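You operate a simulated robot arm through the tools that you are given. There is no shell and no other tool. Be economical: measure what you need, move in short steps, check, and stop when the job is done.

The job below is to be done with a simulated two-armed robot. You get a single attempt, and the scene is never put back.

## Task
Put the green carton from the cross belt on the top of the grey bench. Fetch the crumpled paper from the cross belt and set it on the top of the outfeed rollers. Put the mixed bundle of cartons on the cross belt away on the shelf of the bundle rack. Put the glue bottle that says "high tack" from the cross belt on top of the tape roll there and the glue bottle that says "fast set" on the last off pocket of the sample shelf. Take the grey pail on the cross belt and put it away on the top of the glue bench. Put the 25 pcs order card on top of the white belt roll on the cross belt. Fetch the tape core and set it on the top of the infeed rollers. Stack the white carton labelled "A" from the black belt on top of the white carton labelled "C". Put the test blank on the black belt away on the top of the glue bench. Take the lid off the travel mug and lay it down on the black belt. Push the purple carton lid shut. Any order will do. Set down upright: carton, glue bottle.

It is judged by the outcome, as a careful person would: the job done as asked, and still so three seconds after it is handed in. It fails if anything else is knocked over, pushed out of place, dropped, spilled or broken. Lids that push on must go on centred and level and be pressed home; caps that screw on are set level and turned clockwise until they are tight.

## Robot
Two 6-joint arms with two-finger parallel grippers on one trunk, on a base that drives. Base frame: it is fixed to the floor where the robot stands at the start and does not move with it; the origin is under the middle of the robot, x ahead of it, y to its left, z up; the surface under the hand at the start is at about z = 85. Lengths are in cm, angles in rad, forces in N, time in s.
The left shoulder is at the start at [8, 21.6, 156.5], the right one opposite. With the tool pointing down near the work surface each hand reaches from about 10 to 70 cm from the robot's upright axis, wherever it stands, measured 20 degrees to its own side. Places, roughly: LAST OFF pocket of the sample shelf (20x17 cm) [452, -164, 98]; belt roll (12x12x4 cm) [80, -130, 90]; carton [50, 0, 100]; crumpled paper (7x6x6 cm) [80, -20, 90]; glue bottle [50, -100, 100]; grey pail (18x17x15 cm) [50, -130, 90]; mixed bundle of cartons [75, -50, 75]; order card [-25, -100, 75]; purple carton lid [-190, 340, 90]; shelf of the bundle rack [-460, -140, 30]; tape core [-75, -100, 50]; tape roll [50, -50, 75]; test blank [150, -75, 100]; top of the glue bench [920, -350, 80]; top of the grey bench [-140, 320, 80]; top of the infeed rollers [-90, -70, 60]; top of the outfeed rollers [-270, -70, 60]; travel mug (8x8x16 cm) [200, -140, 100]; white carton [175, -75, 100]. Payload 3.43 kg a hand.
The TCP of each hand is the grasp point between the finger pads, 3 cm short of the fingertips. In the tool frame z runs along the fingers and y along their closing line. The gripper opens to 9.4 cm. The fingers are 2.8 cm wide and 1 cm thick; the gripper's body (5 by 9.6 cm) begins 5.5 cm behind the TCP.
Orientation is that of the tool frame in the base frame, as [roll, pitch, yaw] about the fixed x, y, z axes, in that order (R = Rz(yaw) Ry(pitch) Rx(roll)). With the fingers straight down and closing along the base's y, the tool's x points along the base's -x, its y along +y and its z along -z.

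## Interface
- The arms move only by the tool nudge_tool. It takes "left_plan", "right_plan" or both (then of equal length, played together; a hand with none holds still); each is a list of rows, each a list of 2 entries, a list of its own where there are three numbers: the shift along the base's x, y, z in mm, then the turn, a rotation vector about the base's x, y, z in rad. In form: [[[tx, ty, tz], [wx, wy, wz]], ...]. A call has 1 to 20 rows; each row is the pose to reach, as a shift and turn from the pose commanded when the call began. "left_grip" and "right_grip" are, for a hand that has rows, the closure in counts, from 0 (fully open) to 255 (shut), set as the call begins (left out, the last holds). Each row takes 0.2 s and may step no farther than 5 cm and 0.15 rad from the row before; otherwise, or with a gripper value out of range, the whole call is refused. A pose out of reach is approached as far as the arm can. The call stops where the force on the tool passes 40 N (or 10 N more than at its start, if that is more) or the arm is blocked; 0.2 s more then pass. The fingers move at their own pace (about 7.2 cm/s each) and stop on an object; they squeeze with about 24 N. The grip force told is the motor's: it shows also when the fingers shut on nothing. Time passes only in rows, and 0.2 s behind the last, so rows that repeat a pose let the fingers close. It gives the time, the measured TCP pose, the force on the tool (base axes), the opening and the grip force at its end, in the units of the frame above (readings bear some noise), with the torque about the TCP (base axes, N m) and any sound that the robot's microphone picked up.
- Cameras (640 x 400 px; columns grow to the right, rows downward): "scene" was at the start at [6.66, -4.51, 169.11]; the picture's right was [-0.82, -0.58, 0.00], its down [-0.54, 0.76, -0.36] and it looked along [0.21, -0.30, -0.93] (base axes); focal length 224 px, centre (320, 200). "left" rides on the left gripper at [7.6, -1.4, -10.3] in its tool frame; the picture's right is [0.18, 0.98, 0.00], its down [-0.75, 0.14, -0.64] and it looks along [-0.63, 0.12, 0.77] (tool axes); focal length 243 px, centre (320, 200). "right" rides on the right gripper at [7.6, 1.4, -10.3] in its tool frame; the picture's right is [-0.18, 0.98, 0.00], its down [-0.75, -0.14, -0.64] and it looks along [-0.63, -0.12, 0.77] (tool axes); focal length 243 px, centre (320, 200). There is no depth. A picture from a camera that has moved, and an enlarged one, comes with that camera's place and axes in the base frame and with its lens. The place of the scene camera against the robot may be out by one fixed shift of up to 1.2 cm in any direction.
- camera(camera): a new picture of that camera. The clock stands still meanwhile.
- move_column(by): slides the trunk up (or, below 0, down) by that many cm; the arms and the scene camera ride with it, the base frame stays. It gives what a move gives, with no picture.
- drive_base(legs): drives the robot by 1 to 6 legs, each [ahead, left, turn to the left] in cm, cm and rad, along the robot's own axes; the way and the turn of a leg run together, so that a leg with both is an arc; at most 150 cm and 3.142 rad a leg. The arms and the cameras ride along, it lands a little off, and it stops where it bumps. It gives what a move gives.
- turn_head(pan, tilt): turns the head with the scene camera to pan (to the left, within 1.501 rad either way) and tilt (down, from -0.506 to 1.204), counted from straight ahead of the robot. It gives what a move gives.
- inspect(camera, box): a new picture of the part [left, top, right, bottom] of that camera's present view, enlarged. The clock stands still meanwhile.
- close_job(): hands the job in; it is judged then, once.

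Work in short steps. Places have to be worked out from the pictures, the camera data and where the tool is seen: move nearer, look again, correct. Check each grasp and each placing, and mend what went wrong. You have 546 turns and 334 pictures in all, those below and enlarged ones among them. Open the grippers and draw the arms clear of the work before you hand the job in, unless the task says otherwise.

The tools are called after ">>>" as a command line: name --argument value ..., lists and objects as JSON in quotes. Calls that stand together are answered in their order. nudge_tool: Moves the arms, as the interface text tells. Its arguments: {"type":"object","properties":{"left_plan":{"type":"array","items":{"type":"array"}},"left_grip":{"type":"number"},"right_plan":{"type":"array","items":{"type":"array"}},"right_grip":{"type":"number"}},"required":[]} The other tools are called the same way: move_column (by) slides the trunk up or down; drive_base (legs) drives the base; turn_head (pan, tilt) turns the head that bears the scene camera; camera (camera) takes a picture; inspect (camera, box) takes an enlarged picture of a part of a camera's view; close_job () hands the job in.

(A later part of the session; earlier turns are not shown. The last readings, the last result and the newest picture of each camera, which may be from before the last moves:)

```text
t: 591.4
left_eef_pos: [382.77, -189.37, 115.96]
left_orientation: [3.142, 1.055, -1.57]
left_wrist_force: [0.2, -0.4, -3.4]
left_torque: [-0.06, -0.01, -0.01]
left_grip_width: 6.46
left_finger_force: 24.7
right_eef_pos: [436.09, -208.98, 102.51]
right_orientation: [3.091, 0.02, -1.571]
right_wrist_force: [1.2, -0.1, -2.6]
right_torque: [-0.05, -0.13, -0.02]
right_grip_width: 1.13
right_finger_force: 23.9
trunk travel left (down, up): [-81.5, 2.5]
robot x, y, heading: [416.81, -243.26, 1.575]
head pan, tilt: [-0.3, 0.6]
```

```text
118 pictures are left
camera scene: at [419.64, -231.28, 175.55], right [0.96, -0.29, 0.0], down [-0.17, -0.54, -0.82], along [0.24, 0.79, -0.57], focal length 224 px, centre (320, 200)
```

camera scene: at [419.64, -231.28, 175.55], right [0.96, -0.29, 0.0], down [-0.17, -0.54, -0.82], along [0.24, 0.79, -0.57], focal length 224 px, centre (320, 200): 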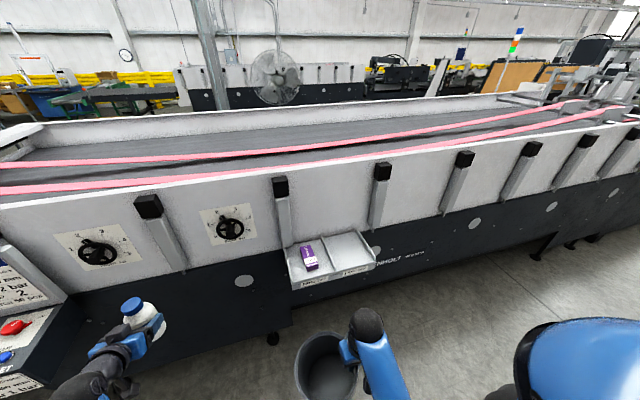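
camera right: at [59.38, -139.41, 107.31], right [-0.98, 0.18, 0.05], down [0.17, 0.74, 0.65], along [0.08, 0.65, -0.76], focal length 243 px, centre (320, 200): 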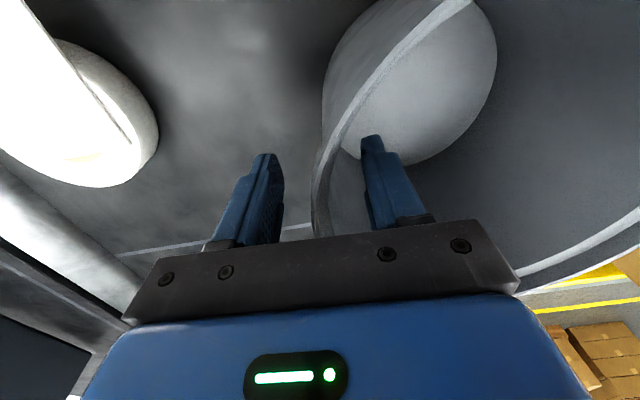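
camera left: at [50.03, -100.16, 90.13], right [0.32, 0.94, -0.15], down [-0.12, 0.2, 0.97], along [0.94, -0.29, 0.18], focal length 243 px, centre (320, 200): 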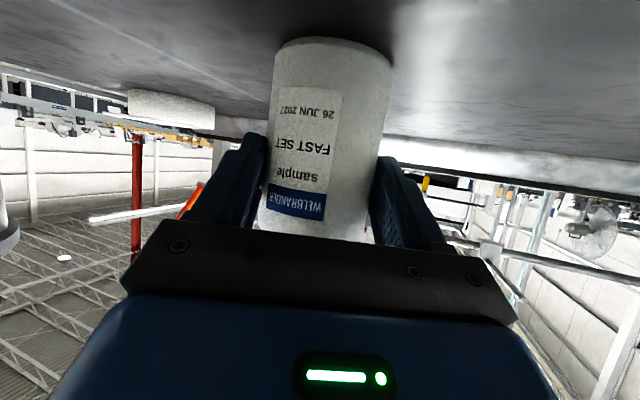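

The bottle is upright again. I strafe right 70 cm to bring it in front of the LAST OFF pocket.

>>> drive_base --legs '[[0, -70, 0]]'

>>> turn_head --pan 0.4 --tilt 0.7

>>> camera --camera "scene"

>>> camera --camera "left"

```text
t: 595.2
left_eef_pos: [451.6, -189.09, 115.87]
left_orientation: [-3.14, 1.057, -1.572]
left_wrist_force: [0.0, 0.1, -4.2]
left_torque: [-0.04, 0.01, 0.0]
left_grip_width: 6.44
left_finger_force: 24.2
right_eef_pos: [504.87, -208.7, 102.71]
right_orientation: [3.094, 0.022, -1.571]
right_wrist_force: [-0.6, -0.1, -2.9]
right_torque: [-0.06, -0.15, 0.0]
right_grip_width: 1.12
right_finger_force: 23.7
trunk travel left (down, up): [-81.5, 2.5]
robot x, y, heading: [485.49, -243.28, 1.576]
head pan, tilt: [-0.3, 0.6]
```

```text
t: 596.3
left_eef_pos: [451.82, -189.14, 115.96]
left_orientation: [3.14, 1.058, -1.574]
left_wrist_force: [-0.3, -0.1, -3.1]
left_torque: [-0.1, -0.04, -0.02]
left_grip_width: 6.43
left_finger_force: 23.3
right_eef_pos: [505.14, -208.81, 102.56]
right_orientation: [3.093, 0.022, -1.573]
right_wrist_force: [0.8, -0.2, -2.7]
right_torque: [0.0, -0.14, 0.01]
right_grip_width: 1.12
right_finger_force: 23.7
trunk travel left (down, up): [-81.5, 2.5]
robot x, y, heading: [485.65, -243.12, 1.571]
head pan, tilt: [0.4, 0.7]
```

```text
117 pictures are left
camera scene: at [482.66, -231.82, 174.7], right [0.92, 0.39, 0.0], down [0.25, -0.59, -0.76], along [-0.3, 0.7, -0.64], focal length 224 px, centre (320, 200)
```

scene: 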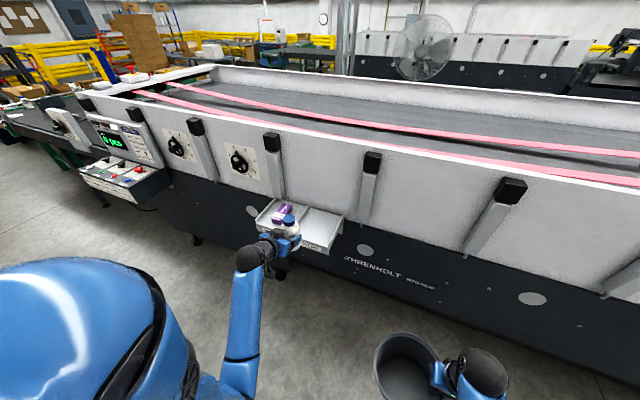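

```text
116 pictures are left
camera left: at [453.33, -201.88, 114.31], right [-0.98, -0.09, -0.16], down [-0.14, -0.19, 0.97], along [-0.12, 0.98, 0.17], focal length 243 px, centre (320, 200)
```

left: 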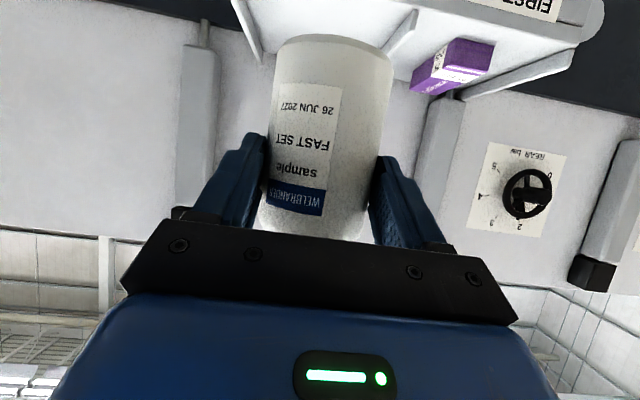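

The bottle is lined up with the pocket. I drive forward 21 cm.

>>> drive_base --legs '[[21, 0, 0]]'

>>> camera --camera "left"

>>> inspect --camera "scene" --box '[210, 150, 370, 280]'

```text
t: 597.9
left_eef_pos: [451.7, -169.0, 116.04]
left_orientation: [3.139, 1.062, -1.572]
left_wrist_force: [1.0, -0.5, -3.8]
left_torque: [-0.11, 0.03, 0.02]
left_grip_width: 6.47
left_finger_force: 24.0
right_eef_pos: [504.93, -188.53, 102.74]
right_orientation: [3.091, 0.026, -1.57]
right_wrist_force: [-0.6, -0.3, -2.4]
right_torque: [0.0, -0.13, 0.0]
right_grip_width: 1.11
right_finger_force: 23.7
trunk travel left (down, up): [-81.5, 2.5]
robot x, y, heading: [485.69, -222.12, 1.574]
head pan, tilt: [0.4, 0.7]
```

```text
115 pictures are left
camera left: at [453.19, -181.74, 114.47], right [-0.98, -0.09, -0.16], down [-0.14, -0.19, 0.97], along [-0.12, 0.98, 0.18], focal length 243 px, centre (320, 200)
```

left: 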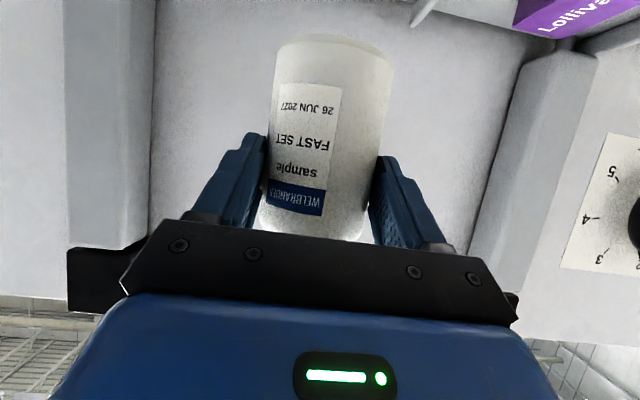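

```text
3.08 times, centred on (290, 215) of scene
camera zoom: at [482.56, -211.88, 174.75], right [0.92, 0.39, 0.0], down [0.25, -0.59, -0.77], along [-0.3, 0.71, -0.64], focal length 690 px, centre (412, 154)
```

zoom: 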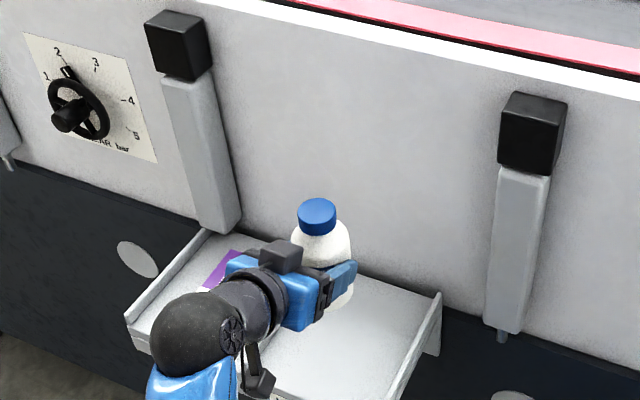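

The bottle is over the LAST OFF pocket. I lower with the trunk to contact.

>>> move_column --by -9.5

>>> camera --camera "left"

>>> move_column --by -1

>>> move_column --by -0.5

```text
t: 599.2
left_eef_pos: [451.69, -168.66, 106.49]
left_orientation: [3.141, 1.057, -1.574]
left_wrist_force: [0.5, -0.2, -2.4]
left_torque: [-0.08, 0.01, -0.04]
left_grip_width: 6.45
left_finger_force: 23.9
right_eef_pos: [504.95, -188.13, 93.2]
right_orientation: [3.094, 0.024, -1.57]
right_wrist_force: [-0.3, -0.5, -1.7]
right_torque: [0.0, -0.15, -0.03]
right_grip_width: 1.09
right_finger_force: 24.7
trunk travel left (down, up): [-72.0, 12.0]
robot x, y, heading: [485.51, -222.19, 1.572]
head pan, tilt: [0.4, 0.7]
```

```text
113 pictures are left
camera left: at [453.19, -181.38, 104.83], right [-0.98, -0.09, -0.16], down [-0.14, -0.19, 0.97], along [-0.12, 0.98, 0.17], focal length 243 px, centre (320, 200)
```

left: 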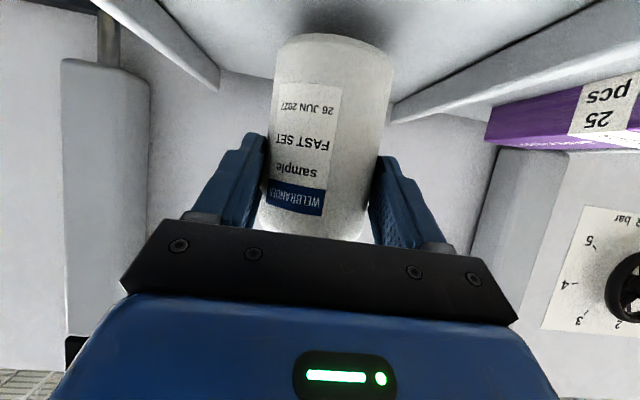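

```text
t: 599.8
left_eef_pos: [451.72, -168.5, 105.26]
left_orientation: [3.14, 1.056, -1.573]
left_wrist_force: [1.4, -0.6, -3.7]
left_torque: [-0.08, 0.01, -0.02]
left_grip_width: 6.47
left_finger_force: 23.7
right_eef_pos: [504.94, -188.14, 92.06]
right_orientation: [3.093, 0.022, -1.571]
right_wrist_force: [-0.3, -0.2, -2.5]
right_torque: [-0.02, -0.17, -0.02]
right_grip_width: 1.1
right_finger_force: 24.1
trunk travel left (down, up): [-71.0, 13.0]
robot x, y, heading: [485.46, -221.84, 1.577]
head pan, tilt: [0.4, 0.7]
```

```text
t: 600.3
left_eef_pos: [451.66, -168.55, 104.81]
left_orientation: [3.14, 1.058, -1.571]
left_wrist_force: [-1.0, 0.6, -0.4]
left_torque: [0.14, -0.03, 0.01]
left_grip_width: 6.43
left_finger_force: 23.7
right_eef_pos: [504.98, -188.26, 91.68]
right_orientation: [3.092, 0.023, -1.572]
right_wrist_force: [-0.6, -1.0, -1.6]
right_torque: [-0.01, -0.14, 0.02]
right_grip_width: 1.12
right_finger_force: 23.6
trunk travel left (down, up): [-70.5, 13.5]
robot x, y, heading: [485.65, -222.14, 1.577]
head pan, tilt: [0.4, 0.7]
```

It is touching down. I lower 0.3 cm more, open and withdraw by backing the base.

>>> move_column --by -0.3

>>> nudge_tool --left_plan '[[[0, 0, 0], [0, 0, 0]], [[0, 0, 0], [0, 0, 0]], [[0, 0, 0], [0, 0, 0]]]' --left_grip 0

>>> camera --camera "left"

```text
t: 600.9
left_eef_pos: [451.75, -168.57, 104.88]
left_orientation: [3.135, 1.065, -1.575]
left_wrist_force: [-2.7, 3.2, 15.7]
left_torque: [0.08, -0.14, 0.03]
left_grip_width: 6.46
left_finger_force: 24.3
right_eef_pos: [504.99, -188.31, 91.39]
right_orientation: [3.093, 0.023, -1.571]
right_wrist_force: [0.2, -0.1, -2.1]
right_torque: [-0.02, -0.11, 0.01]
right_grip_width: 1.12
right_finger_force: 24.2
trunk travel left (down, up): [-70.2, 13.8]
robot x, y, heading: [485.82, -222.35, 1.577]
head pan, tilt: [0.4, 0.7]
```

```text
t: 601.6
left_eef_pos: [451.74, -168.64, 104.62]
left_orientation: [3.141, 1.058, -1.572]
left_wrist_force: [0.3, 0.0, 0.0]
left_torque: [-0.03, 0.03, 0.0]
left_grip_width: 9.4
left_finger_force: 0.0
right_eef_pos: [504.99, -188.1, 91.33]
right_orientation: [3.093, 0.022, -1.57]
right_wrist_force: [0.0, 0.2, -1.9]
right_torque: [-0.05, -0.13, -0.04]
right_grip_width: 1.12
right_finger_force: 24.1
trunk travel left (down, up): [-70.2, 13.8]
robot x, y, heading: [485.48, -222.29, 1.58]
head pan, tilt: [0.4, 0.7]
```

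```text
112 pictures are left
camera left: at [453.21, -181.36, 103.0], right [-0.98, -0.09, -0.16], down [-0.14, -0.19, 0.97], along [-0.12, 0.98, 0.17], focal length 243 px, centre (320, 200)
```

left: 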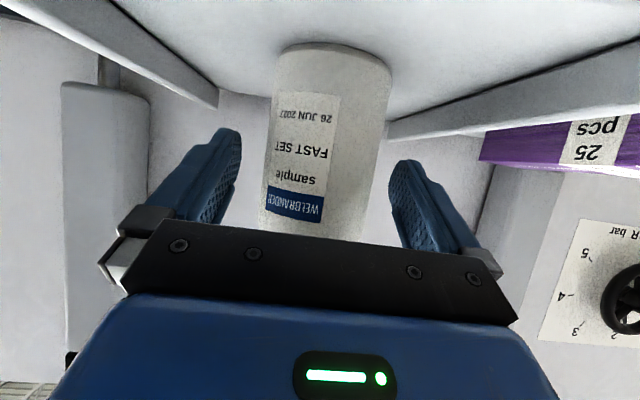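

The bottle stands free in the pocket. I back straight out 25 cm.

>>> drive_base --legs '[[-25, 0, 0]]'

>>> inspect --camera "scene" --box '[210, 130, 370, 260]'

```text
t: 603.5
left_eef_pos: [451.73, -193.93, 104.45]
left_orientation: [3.141, 1.057, -1.571]
left_wrist_force: [-0.5, 0.4, -0.9]
left_torque: [-0.01, 0.01, 0.0]
left_grip_width: 9.37
left_finger_force: 0.0
right_eef_pos: [505.17, -213.29, 91.37]
right_orientation: [3.092, 0.021, -1.57]
right_wrist_force: [-0.4, -0.2, -2.4]
right_torque: [-0.03, -0.13, 0.02]
right_grip_width: 1.13
right_finger_force: 24.0
trunk travel left (down, up): [-70.2, 13.8]
robot x, y, heading: [485.61, -247.75, 1.574]
head pan, tilt: [0.4, 0.7]
```

```text
3.08 times, centred on (290, 195) of scene
camera zoom: at [482.69, -236.43, 163.38], right [0.92, 0.39, 0.0], down [0.25, -0.59, -0.76], along [-0.3, 0.7, -0.65], focal length 690 px, centre (412, 215)
```

zoom: 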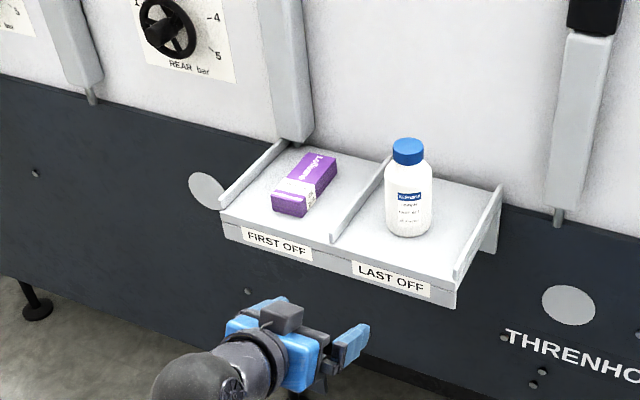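

FAST SET stands upright in LAST OFF. Now the pail: I raise the trunk, turn to face +x and look towards the glue bench.

>>> move_column --by 10

>>> drive_base --legs '[[0, 0, -1.574], [120, 0, 0]]'

>>> turn_head --pan -0.3 --tilt 0.35

>>> camera --camera "scene"

```text
t: 604.8
left_eef_pos: [451.8, -194.12, 114.6]
left_orientation: [3.14, 1.059, -1.572]
left_wrist_force: [0.6, -0.1, -0.3]
left_torque: [0.01, -0.03, 0.03]
left_grip_width: 9.39
left_finger_force: 0.0
right_eef_pos: [505.05, -213.65, 101.38]
right_orientation: [3.093, 0.023, -1.571]
right_wrist_force: [-0.2, -0.5, -1.9]
right_torque: [-0.06, -0.13, 0.01]
right_grip_width: 1.13
right_finger_force: 23.7
trunk travel left (down, up): [-80.2, 3.8]
robot x, y, heading: [485.58, -247.48, 1.577]
head pan, tilt: [0.4, 0.7]
```

```text
t: 614.7
left_eef_pos: [658.15, -213.02, 114.63]
left_orientation: [3.138, 1.057, -3.14]
left_wrist_force: [-0.6, 0.2, -0.1]
left_torque: [0.0, 0.02, 0.03]
left_grip_width: 9.43
left_finger_force: 0.0
right_eef_pos: [638.89, -266.46, 101.5]
right_orientation: [3.092, 0.023, -3.137]
right_wrist_force: [0.2, 0.6, -2.3]
right_torque: [-0.11, 0.0, 0.02]
right_grip_width: 1.11
right_finger_force: 23.9
trunk travel left (down, up): [-80.2, 3.8]
robot x, y, heading: [604.8, -247.24, 0.007]
head pan, tilt: [0.4, 0.7]
```

```text
t: 615.8
left_eef_pos: [658.26, -213.11, 114.54]
left_orientation: [3.14, 1.057, -3.141]
left_wrist_force: [0.9, 0.4, 0.4]
left_torque: [0.0, -0.01, -0.01]
left_grip_width: 9.38
left_finger_force: 0.0
right_eef_pos: [638.9, -266.34, 101.32]
right_orientation: [3.091, 0.022, -3.138]
right_wrist_force: [-0.1, -0.2, -2.0]
right_torque: [-0.16, 0.07, -0.01]
right_grip_width: 1.14
right_finger_force: 23.7
trunk travel left (down, up): [-80.2, 3.8]
robot x, y, heading: [604.72, -247.02, 0.005]
head pan, tilt: [-0.3, 0.351]
```

```text
110 pictures are left
camera scene: at [617.17, -249.68, 176.54], right [-0.29, -0.96, 0.0], down [-0.33, 0.1, -0.94], along [0.9, -0.27, -0.34], focal length 224 px, centre (320, 200)
```

scene: 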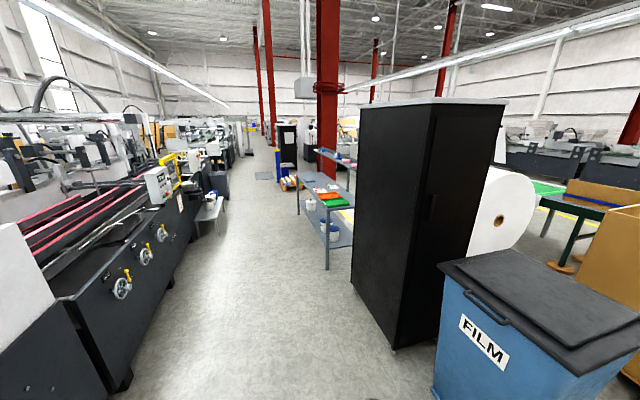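

The glue bench is ahead on the right. I drive on to x≈880 and turn to face it (−y).

>>> drive_base --legs '[[150, 0, 0], [125, 0, 0], [0, 0, -1.57]]'

>>> turn_head --pan 0.1 --tilt 0.6

>>> camera --camera "scene"

```text
t: 633.0
left_eef_pos: [917.29, -302.8, 114.53]
left_orientation: [3.142, 1.057, 1.58]
left_wrist_force: [-1.2, 0.8, 0.1]
left_torque: [-0.04, 0.0, -0.03]
left_grip_width: 9.41
left_finger_force: 0.0
right_eef_pos: [863.67, -283.8, 101.29]
right_orientation: [3.094, 0.023, 1.582]
right_wrist_force: [-1.1, -0.4, -1.2]
right_torque: [0.02, 0.16, 0.01]
right_grip_width: 1.13
right_finger_force: 24.1
trunk travel left (down, up): [-80.2, 3.8]
robot x, y, heading: [882.68, -249.67, -1.554]
head pan, tilt: [-0.3, 0.351]
```

```text
t: 633.9
left_eef_pos: [917.2, -302.82, 114.63]
left_orientation: [3.14, 1.058, 1.581]
left_wrist_force: [0.4, 0.0, -0.2]
left_torque: [-0.02, 0.02, 0.03]
left_grip_width: 9.41
left_finger_force: 0.0
right_eef_pos: [863.75, -283.75, 101.41]
right_orientation: [3.092, 0.02, 1.583]
right_wrist_force: [0.2, -0.3, -1.6]
right_torque: [0.04, 0.17, 0.02]
right_grip_width: 1.11
right_finger_force: 23.8
trunk travel left (down, up): [-80.2, 3.8]
robot x, y, heading: [882.77, -249.62, -1.555]
head pan, tilt: [0.099, 0.6]
```

```text
109 pictures are left
camera scene: at [884.26, -261.32, 174.27], right [-0.99, -0.11, 0.0], down [-0.06, 0.56, -0.83], along [0.09, -0.82, -0.56], focal length 224 px, centre (320, 200)
```

scene: 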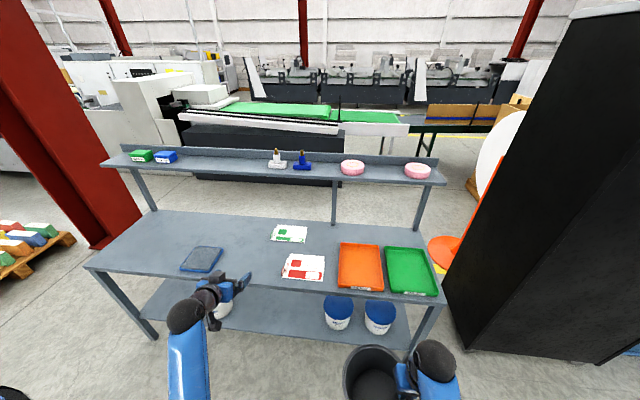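

The bench top (z 80) has a free area around (948, −348). I strafe left 75 cm and go forward to the bench.

>>> drive_base --legs '[[0, 75, -0.015], [36, 0, 0]]'

>>> turn_head --pan -0.2 --tilt 0.9

>>> camera --camera "scene"

```text
t: 639.8
left_eef_pos: [990.42, -338.19, 114.76]
left_orientation: [3.139, 1.06, 1.578]
left_wrist_force: [0.2, 0.0, -0.6]
left_torque: [-0.04, 0.04, 0.01]
left_grip_width: 9.43
left_finger_force: 0.1
right_eef_pos: [937.07, -318.98, 101.43]
right_orientation: [3.092, 0.025, 1.579]
right_wrist_force: [1.1, 0.5, -1.6]
right_torque: [0.05, 0.15, -0.03]
right_grip_width: 1.1
right_finger_force: 24.2
trunk travel left (down, up): [-80.2, 3.8]
robot x, y, heading: [956.18, -284.61, -1.552]
head pan, tilt: [0.099, 0.6]
```

```text
t: 640.6
left_eef_pos: [990.36, -338.55, 114.62]
left_orientation: [3.138, 1.057, 1.579]
left_wrist_force: [0.6, -0.5, -0.1]
left_torque: [-0.01, -0.02, 0.02]
left_grip_width: 9.41
left_finger_force: 0.0
right_eef_pos: [937.0, -319.3, 101.28]
right_orientation: [3.093, 0.021, 1.577]
right_wrist_force: [-0.7, -0.5, -1.5]
right_torque: [0.02, 0.13, -0.03]
right_grip_width: 1.11
right_finger_force: 23.9
trunk travel left (down, up): [-80.2, 3.8]
robot x, y, heading: [956.33, -285.35, -1.557]
head pan, tilt: [-0.201, 0.901]
```

```text
108 pictures are left
camera scene: at [955.21, -295.57, 171.79], right [-0.98, 0.19, 0.0], down [0.15, 0.77, -0.62], along [-0.12, -0.61, -0.78], focal length 224 px, centre (320, 200)
```

scene: 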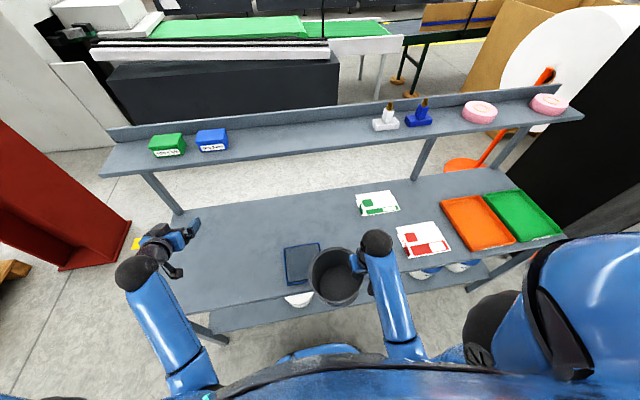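

The left part of the bench top is wide open. I strafe 40 cm further left and then extend the pail over it.

>>> drive_base --legs '[[0, 38, 0]]'

>>> nudge_tool --right_plan '[[[0, -40, 0], [0, 0, 0]], [[0, -80, 0], [0, 0, 0]], [[0, -120, 0], [0, 0, 0]], [[0, -160, 0], [0, 0, 0]], [[0, -200, 0], [0, 0, 0]], [[0, -240, 0], [0, 0, 0]], [[0, -280, 0], [0, 0, 0]]]'

>>> camera --camera "scene"

```text
t: 643.0
left_eef_pos: [1028.43, -338.07, 114.72]
left_orientation: [3.135, 1.057, 1.57]
left_wrist_force: [-0.9, 0.6, 0.5]
left_torque: [0.0, -0.03, 0.02]
left_grip_width: 9.39
left_finger_force: 0.1
right_eef_pos: [974.95, -318.8, 101.23]
right_orientation: [3.089, 0.023, 1.577]
right_wrist_force: [0.7, 0.6, -2.7]
right_torque: [0.0, 0.13, 0.02]
right_grip_width: 1.12
right_finger_force: 23.7
trunk travel left (down, up): [-80.2, 3.8]
robot x, y, heading: [994.47, -284.74, -1.563]
head pan, tilt: [-0.201, 0.901]
```

```text
t: 644.6
left_eef_pos: [1028.79, -338.14, 114.44]
left_orientation: [3.141, 1.055, 1.576]
left_wrist_force: [-0.3, -1.1, -0.3]
left_torque: [0.02, 0.01, 0.01]
left_grip_width: 9.41
left_finger_force: 0.0
right_eef_pos: [975.25, -346.92, 101.01]
right_orientation: [3.094, 0.018, 1.578]
right_wrist_force: [-0.1, 0.3, -2.4]
right_torque: [0.04, 0.19, -0.02]
right_grip_width: 1.12
right_finger_force: 24.4
trunk travel left (down, up): [-80.2, 3.8]
robot x, y, heading: [994.38, -284.72, -1.559]
head pan, tilt: [-0.201, 0.901]
```

```text
107 pictures are left
camera scene: at [993.58, -295.33, 171.77], right [-0.98, 0.19, 0.0], down [0.15, 0.77, -0.62], along [-0.12, -0.61, -0.78], focal length 224 px, centre (320, 200)
```

scene: 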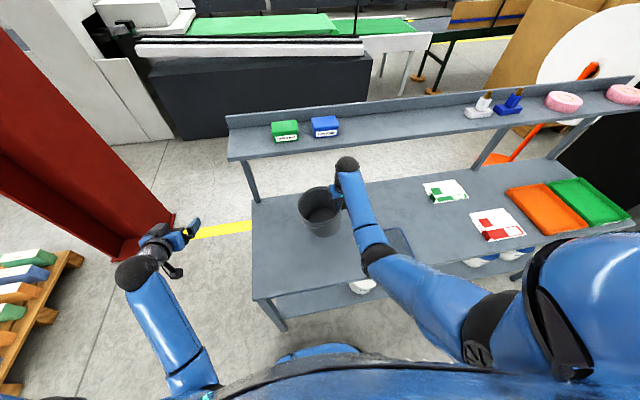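

The pail is over the bench. I lower it.

>>> move_column --by -8

>>> move_column --by -0.7

>>> move_column --by -0.5

```text
t: 645.8
left_eef_pos: [1028.71, -337.77, 106.69]
left_orientation: [3.141, 1.059, 1.576]
left_wrist_force: [0.4, 0.1, -0.2]
left_torque: [0.01, 0.0, -0.01]
left_grip_width: 9.37
left_finger_force: 0.0
right_eef_pos: [975.34, -346.78, 93.62]
right_orientation: [3.093, 0.027, 1.577]
right_wrist_force: [1.2, -3.2, 26.9]
right_torque: [-0.04, -0.63, -0.18]
right_grip_width: 1.2
right_finger_force: 23.9
trunk travel left (down, up): [-72.2, 11.8]
robot x, y, heading: [994.63, -284.62, -1.556]
head pan, tilt: [-0.201, 0.901]
```

```text
t: 646.4
left_eef_pos: [1028.87, -337.88, 106.03]
left_orientation: [3.141, 1.06, 1.577]
left_wrist_force: [0.1, 0.0, 0.2]
left_torque: [0.01, 0.01, 0.02]
left_grip_width: 9.39
left_finger_force: 0.0
right_eef_pos: [975.36, -346.83, 92.8]
right_orientation: [3.094, 0.024, 1.576]
right_wrist_force: [3.5, -4.7, 24.1]
right_torque: [-0.17, -0.72, -0.16]
right_grip_width: 1.2
right_finger_force: 24.0
trunk travel left (down, up): [-71.5, 12.5]
robot x, y, heading: [994.43, -284.58, -1.563]
head pan, tilt: [-0.201, 0.901]
```

```text
t: 646.9
left_eef_pos: [1028.82, -337.82, 105.42]
left_orientation: [3.14, 1.06, 1.579]
left_wrist_force: [0.5, 0.6, -0.4]
left_torque: [0.0, 0.01, -0.02]
left_grip_width: 9.42
left_finger_force: 0.1
right_eef_pos: [975.25, -346.71, 92.33]
right_orientation: [3.095, 0.026, 1.577]
right_wrist_force: [1.4, -1.6, 23.9]
right_torque: [-0.24, -0.86, -0.08]
right_grip_width: 1.2
right_finger_force: 24.3
trunk travel left (down, up): [-71.0, 13.0]
robot x, y, heading: [994.22, -284.79, -1.564]
head pan, tilt: [-0.201, 0.901]
```

The pail rests on the bench. I open and lift the hand out.

>>> nudge_tool --right_plan '[[[0, 0, 0], [0, 0, 0]], [[0, 0, 0], [0, 0, 0]], [[0, 0, 0], [0, 0, 0]]]' --right_grip 130

>>> move_column --by 12

>>> camera --camera "scene"

```text
t: 647.7
left_eef_pos: [1028.64, -337.99, 105.48]
left_orientation: [3.139, 1.058, 1.576]
left_wrist_force: [-0.4, -0.1, 0.0]
left_torque: [0.01, 0.04, 0.01]
left_grip_width: 9.42
left_finger_force: 0.1
right_eef_pos: [975.24, -346.71, 91.92]
right_orientation: [3.094, 0.02, 1.576]
right_wrist_force: [-0.1, 0.5, 0.5]
right_torque: [-0.02, 0.01, 0.01]
right_grip_width: 4.63
right_finger_force: 0.1
trunk travel left (down, up): [-71.0, 13.0]
robot x, y, heading: [994.97, -284.62, -1.558]
head pan, tilt: [-0.201, 0.901]
```

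```text
t: 649.2
left_eef_pos: [1028.58, -338.01, 117.41]
left_orientation: [3.139, 1.058, 1.576]
left_wrist_force: [0.7, 0.1, -0.2]
left_torque: [0.01, -0.03, -0.01]
left_grip_width: 9.41
left_finger_force: 0.1
right_eef_pos: [975.1, -346.74, 103.96]
right_orientation: [3.093, 0.021, 1.575]
right_wrist_force: [-0.1, 0.0, 0.0]
right_torque: [0.0, -0.02, 0.0]
right_grip_width: 4.59
right_finger_force: 0.0
trunk travel left (down, up): [-83.0, 1.0]
robot x, y, heading: [994.79, -284.83, -1.557]
head pan, tilt: [-0.201, 0.901]
```

```text
106 pictures are left
camera scene: at [993.52, -295.11, 174.58], right [-0.98, 0.19, 0.0], down [0.15, 0.77, -0.62], along [-0.12, -0.61, -0.78], focal length 224 px, centre (320, 200)
```

scene: 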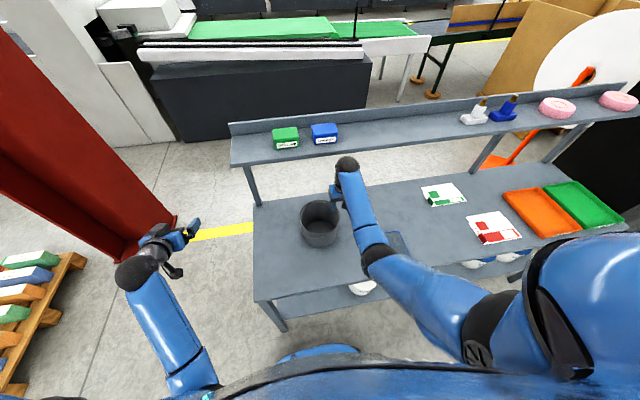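

The pail is on the glue bench. I back away, turn to face −x and drive back west along y≈−247.

>>> drive_base --legs '[[-38, 0, 0], [0, 0, -1.585], [150, 0, 0], [150, 0, 0], [150, 0, 0], [150, 0, 0]]'

```text
t: 683.6
left_eef_pos: [340.42, -270.83, 117.39]
left_orientation: [3.14, 1.057, -0.035]
left_wrist_force: [0.1, -0.8, 0.2]
left_torque: [-0.02, 0.02, 0.0]
left_grip_width: 9.42
left_finger_force: 0.1
right_eef_pos: [333.71, -217.08, 104.12]
right_orientation: [3.093, 0.023, -0.035]
right_wrist_force: [-0.7, -0.8, 0.4]
right_torque: [-0.02, -0.01, 0.03]
right_grip_width: 4.63
right_finger_force: 0.0
trunk travel left (down, up): [-83.0, 1.0]
robot x, y, heading: [395.22, -238.99, 3.111]
head pan, tilt: [-0.201, 0.901]
```

>>> drive_base --legs '[[150, 10, 0], [20, 0, 0], [0, 0, -1.54]]'

>>> turn_head --pan 0 --tilt 0.7

>>> camera --camera "scene"

```text
refused: leg 1 is longer than a leg can be; nothing moved
```

```text
t: 684.3
left_eef_pos: [340.42, -270.88, 117.43]
left_orientation: [3.14, 1.059, -0.037]
left_wrist_force: [0.1, 0.0, 0.0]
left_torque: [0.02, -0.03, 0.04]
left_grip_width: 9.4
left_finger_force: 0.1
right_eef_pos: [333.64, -217.15, 103.97]
right_orientation: [3.091, 0.023, -0.036]
right_wrist_force: [-0.7, -0.5, 0.0]
right_torque: [0.03, 0.01, -0.02]
right_grip_width: 4.61
right_finger_force: 0.0
trunk travel left (down, up): [-83.0, 1.0]
robot x, y, heading: [394.9, -238.91, 3.114]
head pan, tilt: [0.0, 0.7]
```

```text
105 pictures are left
camera scene: at [383.88, -238.51, 176.21], right [0.03, 1.0, 0.0], down [0.64, -0.02, -0.76], along [-0.76, 0.02, -0.64], focal length 224 px, centre (320, 200)
```

scene: 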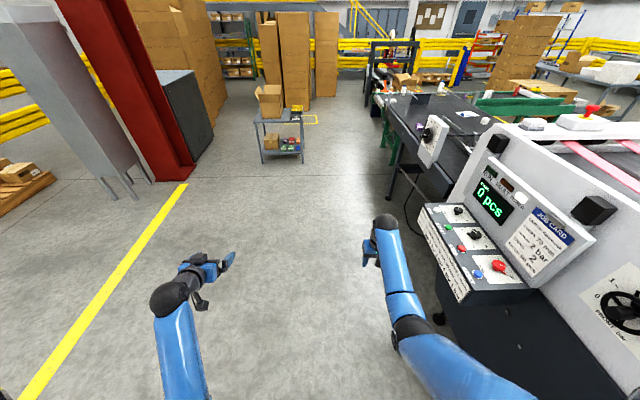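

>>> drive_base --legs '[[140, 8, 0], [35, 0, 0], [0, 0, -1.54]]'

>>> camera --camera "scene"

```text
t: 696.8
left_eef_pos: [188.96, -187.74, 117.47]
left_orientation: [3.14, 1.059, -1.579]
left_wrist_force: [0.0, 0.3, 0.4]
left_torque: [-0.03, -0.01, 0.02]
left_grip_width: 9.42
left_finger_force: 0.0
right_eef_pos: [242.55, -179.7, 104.1]
right_orientation: [3.094, 0.023, -1.577]
right_wrist_force: [-1.0, -0.8, 0.0]
right_torque: [-0.01, -0.01, -0.03]
right_grip_width: 4.64
right_finger_force: 0.1
trunk travel left (down, up): [-83.0, 1.0]
robot x, y, heading: [222.45, -241.45, 1.567]
head pan, tilt: [0.0, 0.7]
```

```text
104 pictures are left
camera scene: at [222.94, -229.96, 176.21], right [1.0, 0.0, 0.0], down [0.0, -0.64, -0.76], along [0.0, 0.76, -0.64], focal length 224 px, centre (320, 200)
```

scene: 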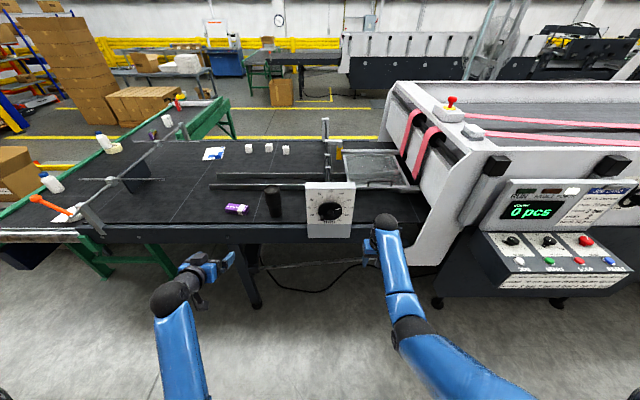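

The travel mug stands near the belt's front edge at about (198, −141), left of a tall dial panel. I bring the right hand inward before approaching.

>>> nudge_tool --right_plan '[[[-30, -25, -5], [0, 0, 0]], [[-60, -50, -10], [0, 0, 0]], [[-90, -80, -15], [0, 0, 0]], [[-120, -110, -20], [0, 0, 0]], [[-150, -140, -25], [0, 0, 0]], [[-180, -170, -25], [0, 0, 0]], [[-210, -200, -25], [0, 0, 0]]]' --right_grip 0

>>> drive_base --legs '[[0, 20, 0], [47, 0, 0]]'

>>> turn_head --pan 0 --tilt 0.9

>>> camera --camera "scene"

```text
t: 698.4
left_eef_pos: [189.1, -187.83, 117.46]
left_orientation: [-3.14, 1.057, -1.578]
left_wrist_force: [-0.2, -0.3, -0.7]
left_torque: [0.03, 0.03, 0.01]
left_grip_width: 9.37
left_finger_force: 0.1
right_eef_pos: [221.69, -199.74, 101.39]
right_orientation: [3.096, 0.022, -1.576]
right_wrist_force: [-0.3, -0.7, 0.4]
right_torque: [-0.01, 0.02, 0.01]
right_grip_width: 9.39
right_finger_force: 0.0
trunk travel left (down, up): [-83.0, 1.0]
robot x, y, heading: [222.55, -241.57, 1.567]
head pan, tilt: [0.0, 0.7]
```

```text
t: 702.5
left_eef_pos: [169.31, -140.42, 117.44]
left_orientation: [3.14, 1.059, -1.583]
left_wrist_force: [0.5, -0.1, 0.0]
left_torque: [0.02, -0.01, -0.01]
left_grip_width: 9.42
left_finger_force: 0.0
right_eef_pos: [202.07, -152.37, 101.37]
right_orientation: [3.095, 0.025, -1.58]
right_wrist_force: [-1.0, 0.2, 0.9]
right_torque: [0.0, 0.02, 0.03]
right_grip_width: 9.41
right_finger_force: 0.1
trunk travel left (down, up): [-83.0, 1.0]
robot x, y, heading: [202.76, -193.87, 1.566]
head pan, tilt: [0.0, 0.7]
```

```text
t: 703.2
left_eef_pos: [169.33, -140.24, 117.5]
left_orientation: [3.14, 1.058, -1.581]
left_wrist_force: [0.7, 0.2, 0.0]
left_torque: [0.02, 0.0, -0.03]
left_grip_width: 9.39
left_finger_force: 0.0
right_eef_pos: [202.15, -152.27, 101.31]
right_orientation: [3.091, 0.024, -1.579]
right_wrist_force: [0.1, -0.8, 0.5]
right_torque: [-0.03, 0.02, 0.02]
right_grip_width: 9.38
right_finger_force: 0.0
trunk travel left (down, up): [-83.0, 1.0]
robot x, y, heading: [202.84, -193.83, 1.561]
head pan, tilt: [0.0, 0.901]
```

```text
103 pictures are left
camera scene: at [203.22, -183.48, 174.6], right [1.0, 0.0, 0.0], down [0.0, -0.78, -0.62], along [0.0, 0.62, -0.78], focal length 224 px, centre (320, 200)
```

scene: 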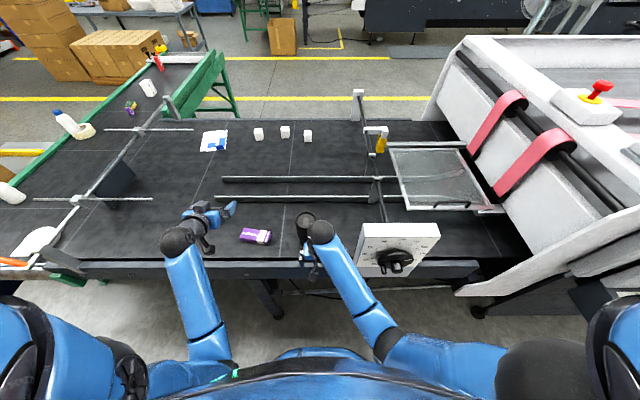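

The right hand is next to the mug. I look with the right camera and zoom the scene on the mug.

>>> camera --camera "right"

>>> inspect --camera "scene" --box '[260, 190, 360, 270]'

```text
102 pictures are left
camera right: at [201.12, -160.08, 111.53], right [-0.98, 0.19, 0.05], down [0.18, 0.74, 0.65], along [0.09, 0.65, -0.76], focal length 243 px, centre (320, 200)
```

right: 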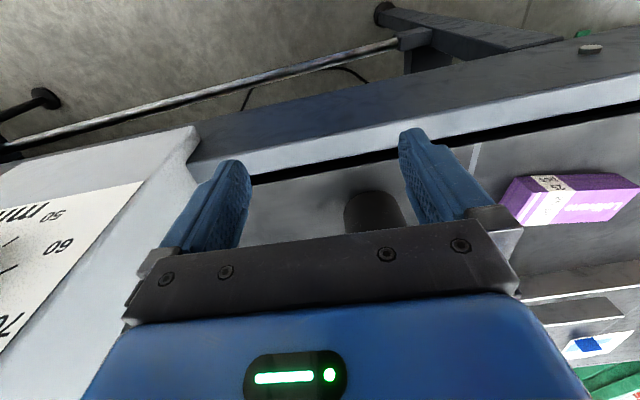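

```text
5.00 times, centred on (310, 230) of scene
camera zoom: at [203.22, -183.48, 174.6], right [1.0, 0.0, 0.0], down [0.0, -0.78, -0.62], along [0.0, 0.62, -0.78], focal length 1122 px, centre (370, 50)
```

zoom: 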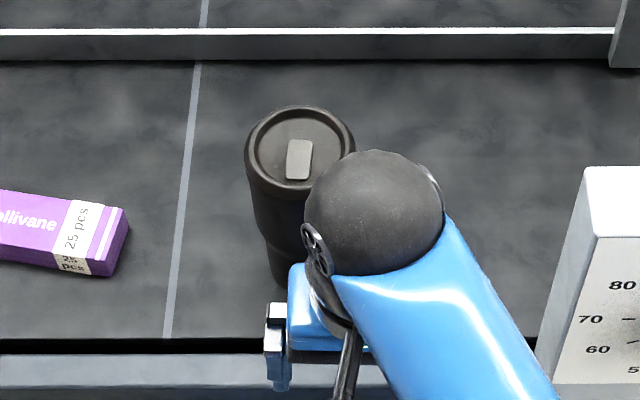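

The mug stands at about (198, −138.5), lid top near z 106.5. I will hold its body with the tilted left hand from the front-left and pull the lid off with the right hand from above. First I position the left hand.

>>> nudge_tool --right_plan '[[[10, -30, 0], [0, 0, 0]], [[20, -60, 0], [0, 0, 0]], [[30, -90, 0], [0, 0, 0]]]'

>>> nudge_tool --left_plan '[[[10, -10, 0], [0, 0, -0.14]], [[20, -20, 0], [0, 0, -0.28]], [[35, -35, -10], [0, 0, -0.42]], [[50, -50, -20], [0, 0, -0.56]], [[70, -65, -30], [0, 0, -0.7]], [[90, -75, -40], [0, 0, -0.84]], [[110, -85, -50], [0, 0, -0.96]]]'

>>> camera --camera "left"

>>> inspect --camera "scene" --box '[230, 180, 390, 290]'

```text
t: 704.0
left_eef_pos: [169.51, -140.26, 117.45]
left_orientation: [3.14, 1.058, -1.581]
left_wrist_force: [0.1, -0.8, -0.2]
left_torque: [0.0, 0.0, 0.0]
left_grip_width: 9.4
left_finger_force: 0.0
right_eef_pos: [205.18, -161.32, 101.29]
right_orientation: [3.093, 0.022, -1.579]
right_wrist_force: [0.0, 0.3, -0.4]
right_torque: [0.03, 0.01, 0.01]
right_grip_width: 9.39
right_finger_force: 0.0
trunk travel left (down, up): [-83.0, 1.0]
robot x, y, heading: [202.86, -194.01, 1.562]
head pan, tilt: [0.0, 0.901]
```

```text
t: 705.6
left_eef_pos: [180.44, -148.76, 112.4]
left_orientation: [3.141, 1.06, -2.544]
left_wrist_force: [0.1, 0.3, -0.2]
left_torque: [0.01, -0.04, 0.03]
left_grip_width: 9.4
left_finger_force: 0.1
right_eef_pos: [205.23, -161.14, 101.25]
right_orientation: [3.093, 0.022, -1.58]
right_wrist_force: [-0.3, 0.1, -0.2]
right_torque: [0.03, 0.0, 0.0]
right_grip_width: 9.39
right_finger_force: 0.1
trunk travel left (down, up): [-83.0, 1.0]
robot x, y, heading: [202.69, -194.33, 1.569]
head pan, tilt: [0.0, 0.901]
```

```text
100 pictures are left
camera left: at [170.81, -157.05, 110.74], right [-0.63, 0.76, -0.16], down [-0.24, 0.01, 0.97], along [0.74, 0.65, 0.17], focal length 243 px, centre (320, 200)
```

left: 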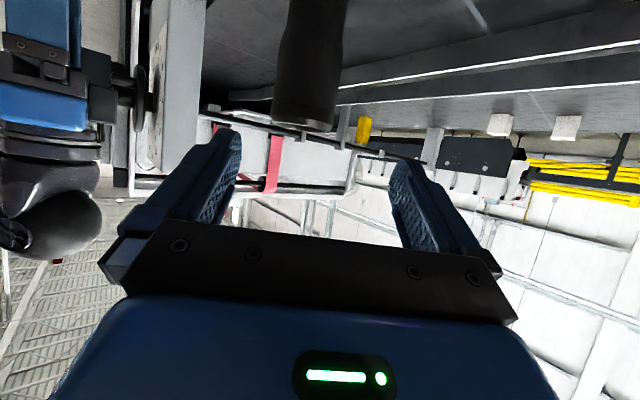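

```text
3.64 times, centred on (310, 235) of scene
camera zoom: at [203.25, -183.39, 174.59], right [1.0, 0.0, 0.0], down [0.0, -0.78, -0.62], along [0.0, 0.62, -0.78], focal length 816 px, centre (356, 73)
```

zoom: 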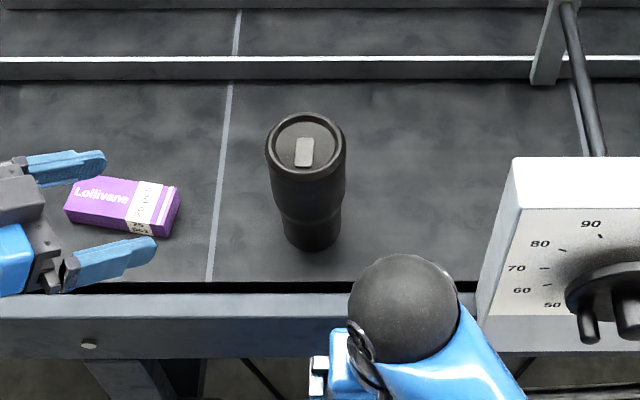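

Good view of the mug: centre ≈(198.3, −138.5), lid top ≈107, belt ≈90. I lower the left hand to z≈100 and advance 11 cm, then look.

>>> nudge_tool --left_plan '[[[0, 0, -40], [0, 0, 0]], [[0, 0, -80], [0, 0, 0]], [[0, 0, -120], [0, 0, 0]], [[35, 24, -120], [0, 0, 0]], [[70, 48, -120], [0, 0, 0]], [[95, 64, -120], [0, 0, 0]]]'

>>> camera --camera "left"

```text
t: 707.0
left_eef_pos: [189.79, -142.29, 100.62]
left_orientation: [3.14, 1.056, -2.539]
left_wrist_force: [0.5, -0.5, -0.5]
left_torque: [-0.03, -0.01, -0.02]
left_grip_width: 9.41
left_finger_force: 0.1
right_eef_pos: [205.02, -161.14, 101.3]
right_orientation: [3.092, 0.021, -1.579]
right_wrist_force: [-0.2, 0.6, 0.9]
right_torque: [-0.02, 0.01, 0.0]
right_grip_width: 9.4
right_finger_force: 0.2
trunk travel left (down, up): [-83.0, 1.0]
robot x, y, heading: [202.76, -194.02, 1.57]
head pan, tilt: [0.0, 0.901]
```

```text
98 pictures are left
camera left: at [180.23, -150.61, 98.93], right [-0.63, 0.76, -0.16], down [-0.23, 0.01, 0.97], along [0.74, 0.65, 0.17], focal length 243 px, centre (320, 200)
```

left: 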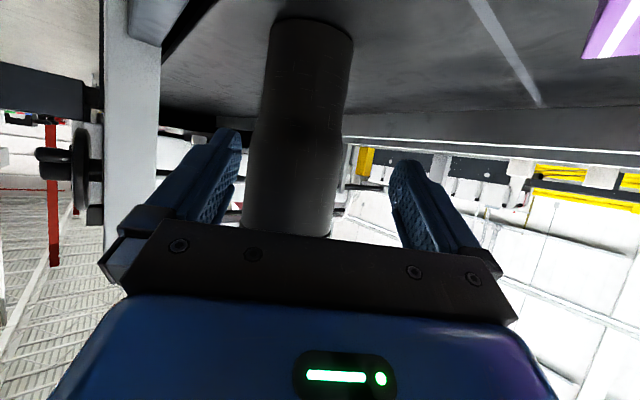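

The mug is 2 cm to the right of the tool axis and 7 cm ahead. I adjust, advance and grip its body.

>>> nudge_tool --left_plan '[[[14, -17, 0], [0, 0, 0]], [[42, 2, 0], [0, 0, 0]], [[68, 20, 0], [0, 0, 0]]]'

>>> camera --camera "left"

```text
t: 707.8
left_eef_pos: [196.88, -140.2, 100.49]
left_orientation: [3.141, 1.056, -2.538]
left_wrist_force: [-1.6, 1.8, 1.6]
left_torque: [0.04, 0.05, 0.01]
left_grip_width: 9.4
left_finger_force: 0.0
right_eef_pos: [205.0, -160.99, 101.32]
right_orientation: [3.095, 0.021, -1.581]
right_wrist_force: [0.3, 0.2, 0.6]
right_torque: [-0.01, -0.02, -0.02]
right_grip_width: 9.41
right_finger_force: 0.0
trunk travel left (down, up): [-83.0, 1.0]
robot x, y, heading: [202.64, -194.37, 1.565]
head pan, tilt: [0.0, 0.901]
```

```text
97 pictures are left
camera left: at [187.14, -148.69, 98.92], right [-0.63, 0.76, -0.16], down [-0.24, 0.01, 0.97], along [0.74, 0.65, 0.17], focal length 243 px, centre (320, 200)
```

left: 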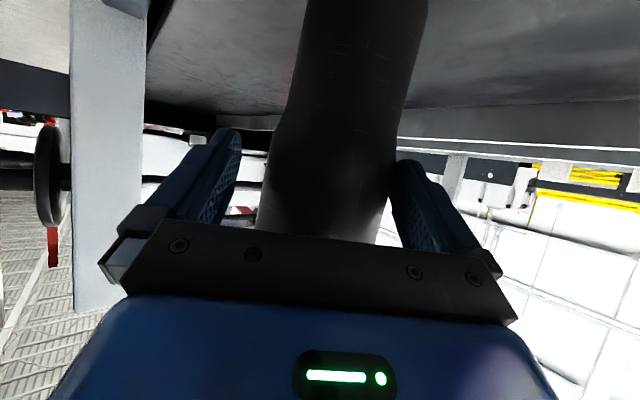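

The mug is between the pads. I close the left gripper.

>>> nudge_tool --left_plan '[[[0, 0, 0], [0, 0, 0]], [[0, 0, 0], [0, 0, 0]], [[0, 0, 0], [0, 0, 0]]]' --left_grip 255

>>> inspect --camera "scene" --box '[230, 180, 390, 290]'

```text
t: 708.6
left_eef_pos: [196.71, -140.43, 100.65]
left_orientation: [3.138, 1.058, -2.541]
left_wrist_force: [-1.4, 1.4, 4.1]
left_torque: [0.18, -0.02, 0.08]
left_grip_width: 8.01
left_finger_force: 24.2
right_eef_pos: [205.05, -161.32, 101.3]
right_orientation: [3.096, 0.023, -1.58]
right_wrist_force: [0.2, -0.7, 0.8]
right_torque: [-0.01, 0.02, -0.03]
right_grip_width: 9.4
right_finger_force: 0.0
trunk travel left (down, up): [-83.0, 1.0]
robot x, y, heading: [202.81, -194.04, 1.565]
head pan, tilt: [0.0, 0.901]
```

```text
3.64 times, centred on (310, 235) of scene
camera zoom: at [203.2, -183.46, 174.6], right [1.0, 0.0, 0.0], down [0.0, -0.78, -0.62], along [0.0, 0.62, -0.78], focal length 816 px, centre (356, 73)
```

zoom: 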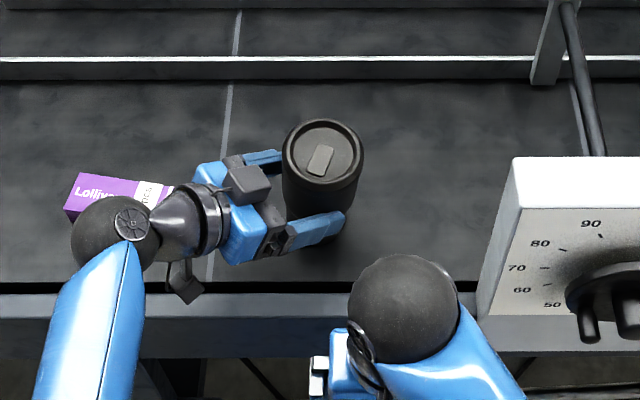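

The mug is held (8.0 cm). Now the right hand rises in steps over the lid, yawed −0.6 so its fingers miss the left hand.

>>> nudge_tool --right_plan '[[[-2, 30, 15], [0, 0, -0.12]], [[-5, 60, 35], [0, 0, -0.24]], [[-10, 100, 55], [0, 0, -0.36]], [[-20, 140, 75], [0, 0, -0.48]], [[-35, 180, 90], [0, 0, -0.6]], [[-52, 218, 98], [0, 0, -0.6]]]'

>>> camera --camera "right"

>>> inspect --camera "scene" --box '[230, 180, 390, 290]'

```text
t: 709.8
left_eef_pos: [196.21, -140.02, 100.4]
left_orientation: [3.13, 1.055, -2.536]
left_wrist_force: [-4.2, 9.1, -5.7]
left_torque: [-0.49, -0.02, 0.1]
left_grip_width: 7.9
left_finger_force: 24.0
right_eef_pos: [201.99, -144.09, 108.66]
right_orientation: [3.106, 0.014, -2.141]
right_wrist_force: [4.4, -6.4, 3.5]
right_torque: [-0.05, 0.04, 0.11]
right_grip_width: 9.0
right_finger_force: 0.0
right hand out of reach, approached as far as the arm can: row 3, 4, 5
trunk travel left (down, up): [-83.0, 1.0]
robot x, y, heading: [202.83, -194.4, 1.568]
head pan, tilt: [0.0, 0.901]
heard: snap
stopped in row 5 (left hand): the force on the tool passed its limit at 55 N (the readings are from after the stop); the commanded pose is now the measured one
```

```text
95 pictures are left
camera right: at [196.9, -150.17, 118.93], right [-0.73, 0.68, 0.04], down [0.54, 0.54, 0.65], along [0.42, 0.49, -0.76], focal length 243 px, centre (320, 200)
```

right: 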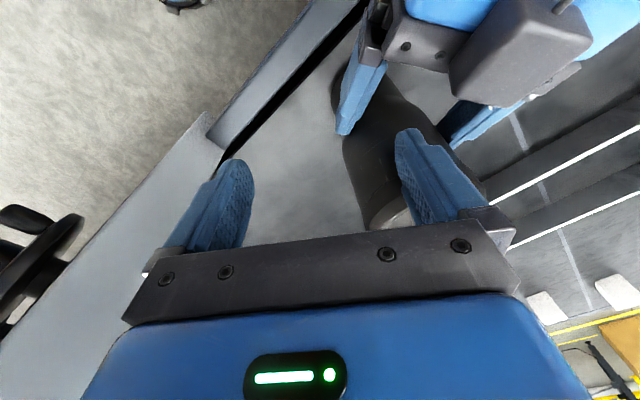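

```text
3.64 times, centred on (310, 235) of scene
camera zoom: at [203.07, -183.22, 174.57], right [1.0, 0.0, 0.0], down [0.0, -0.78, -0.62], along [0.0, 0.62, -0.78], focal length 816 px, centre (356, 73)
```

zoom: 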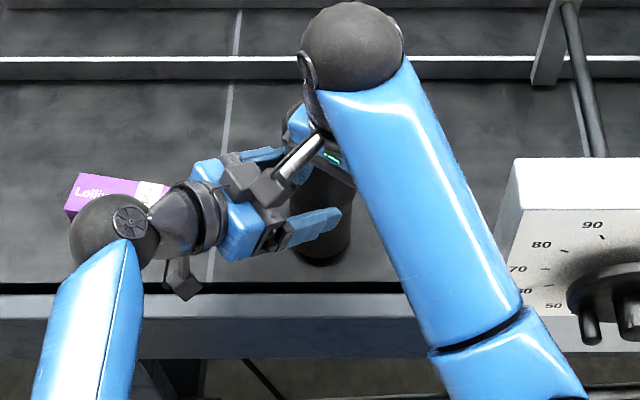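

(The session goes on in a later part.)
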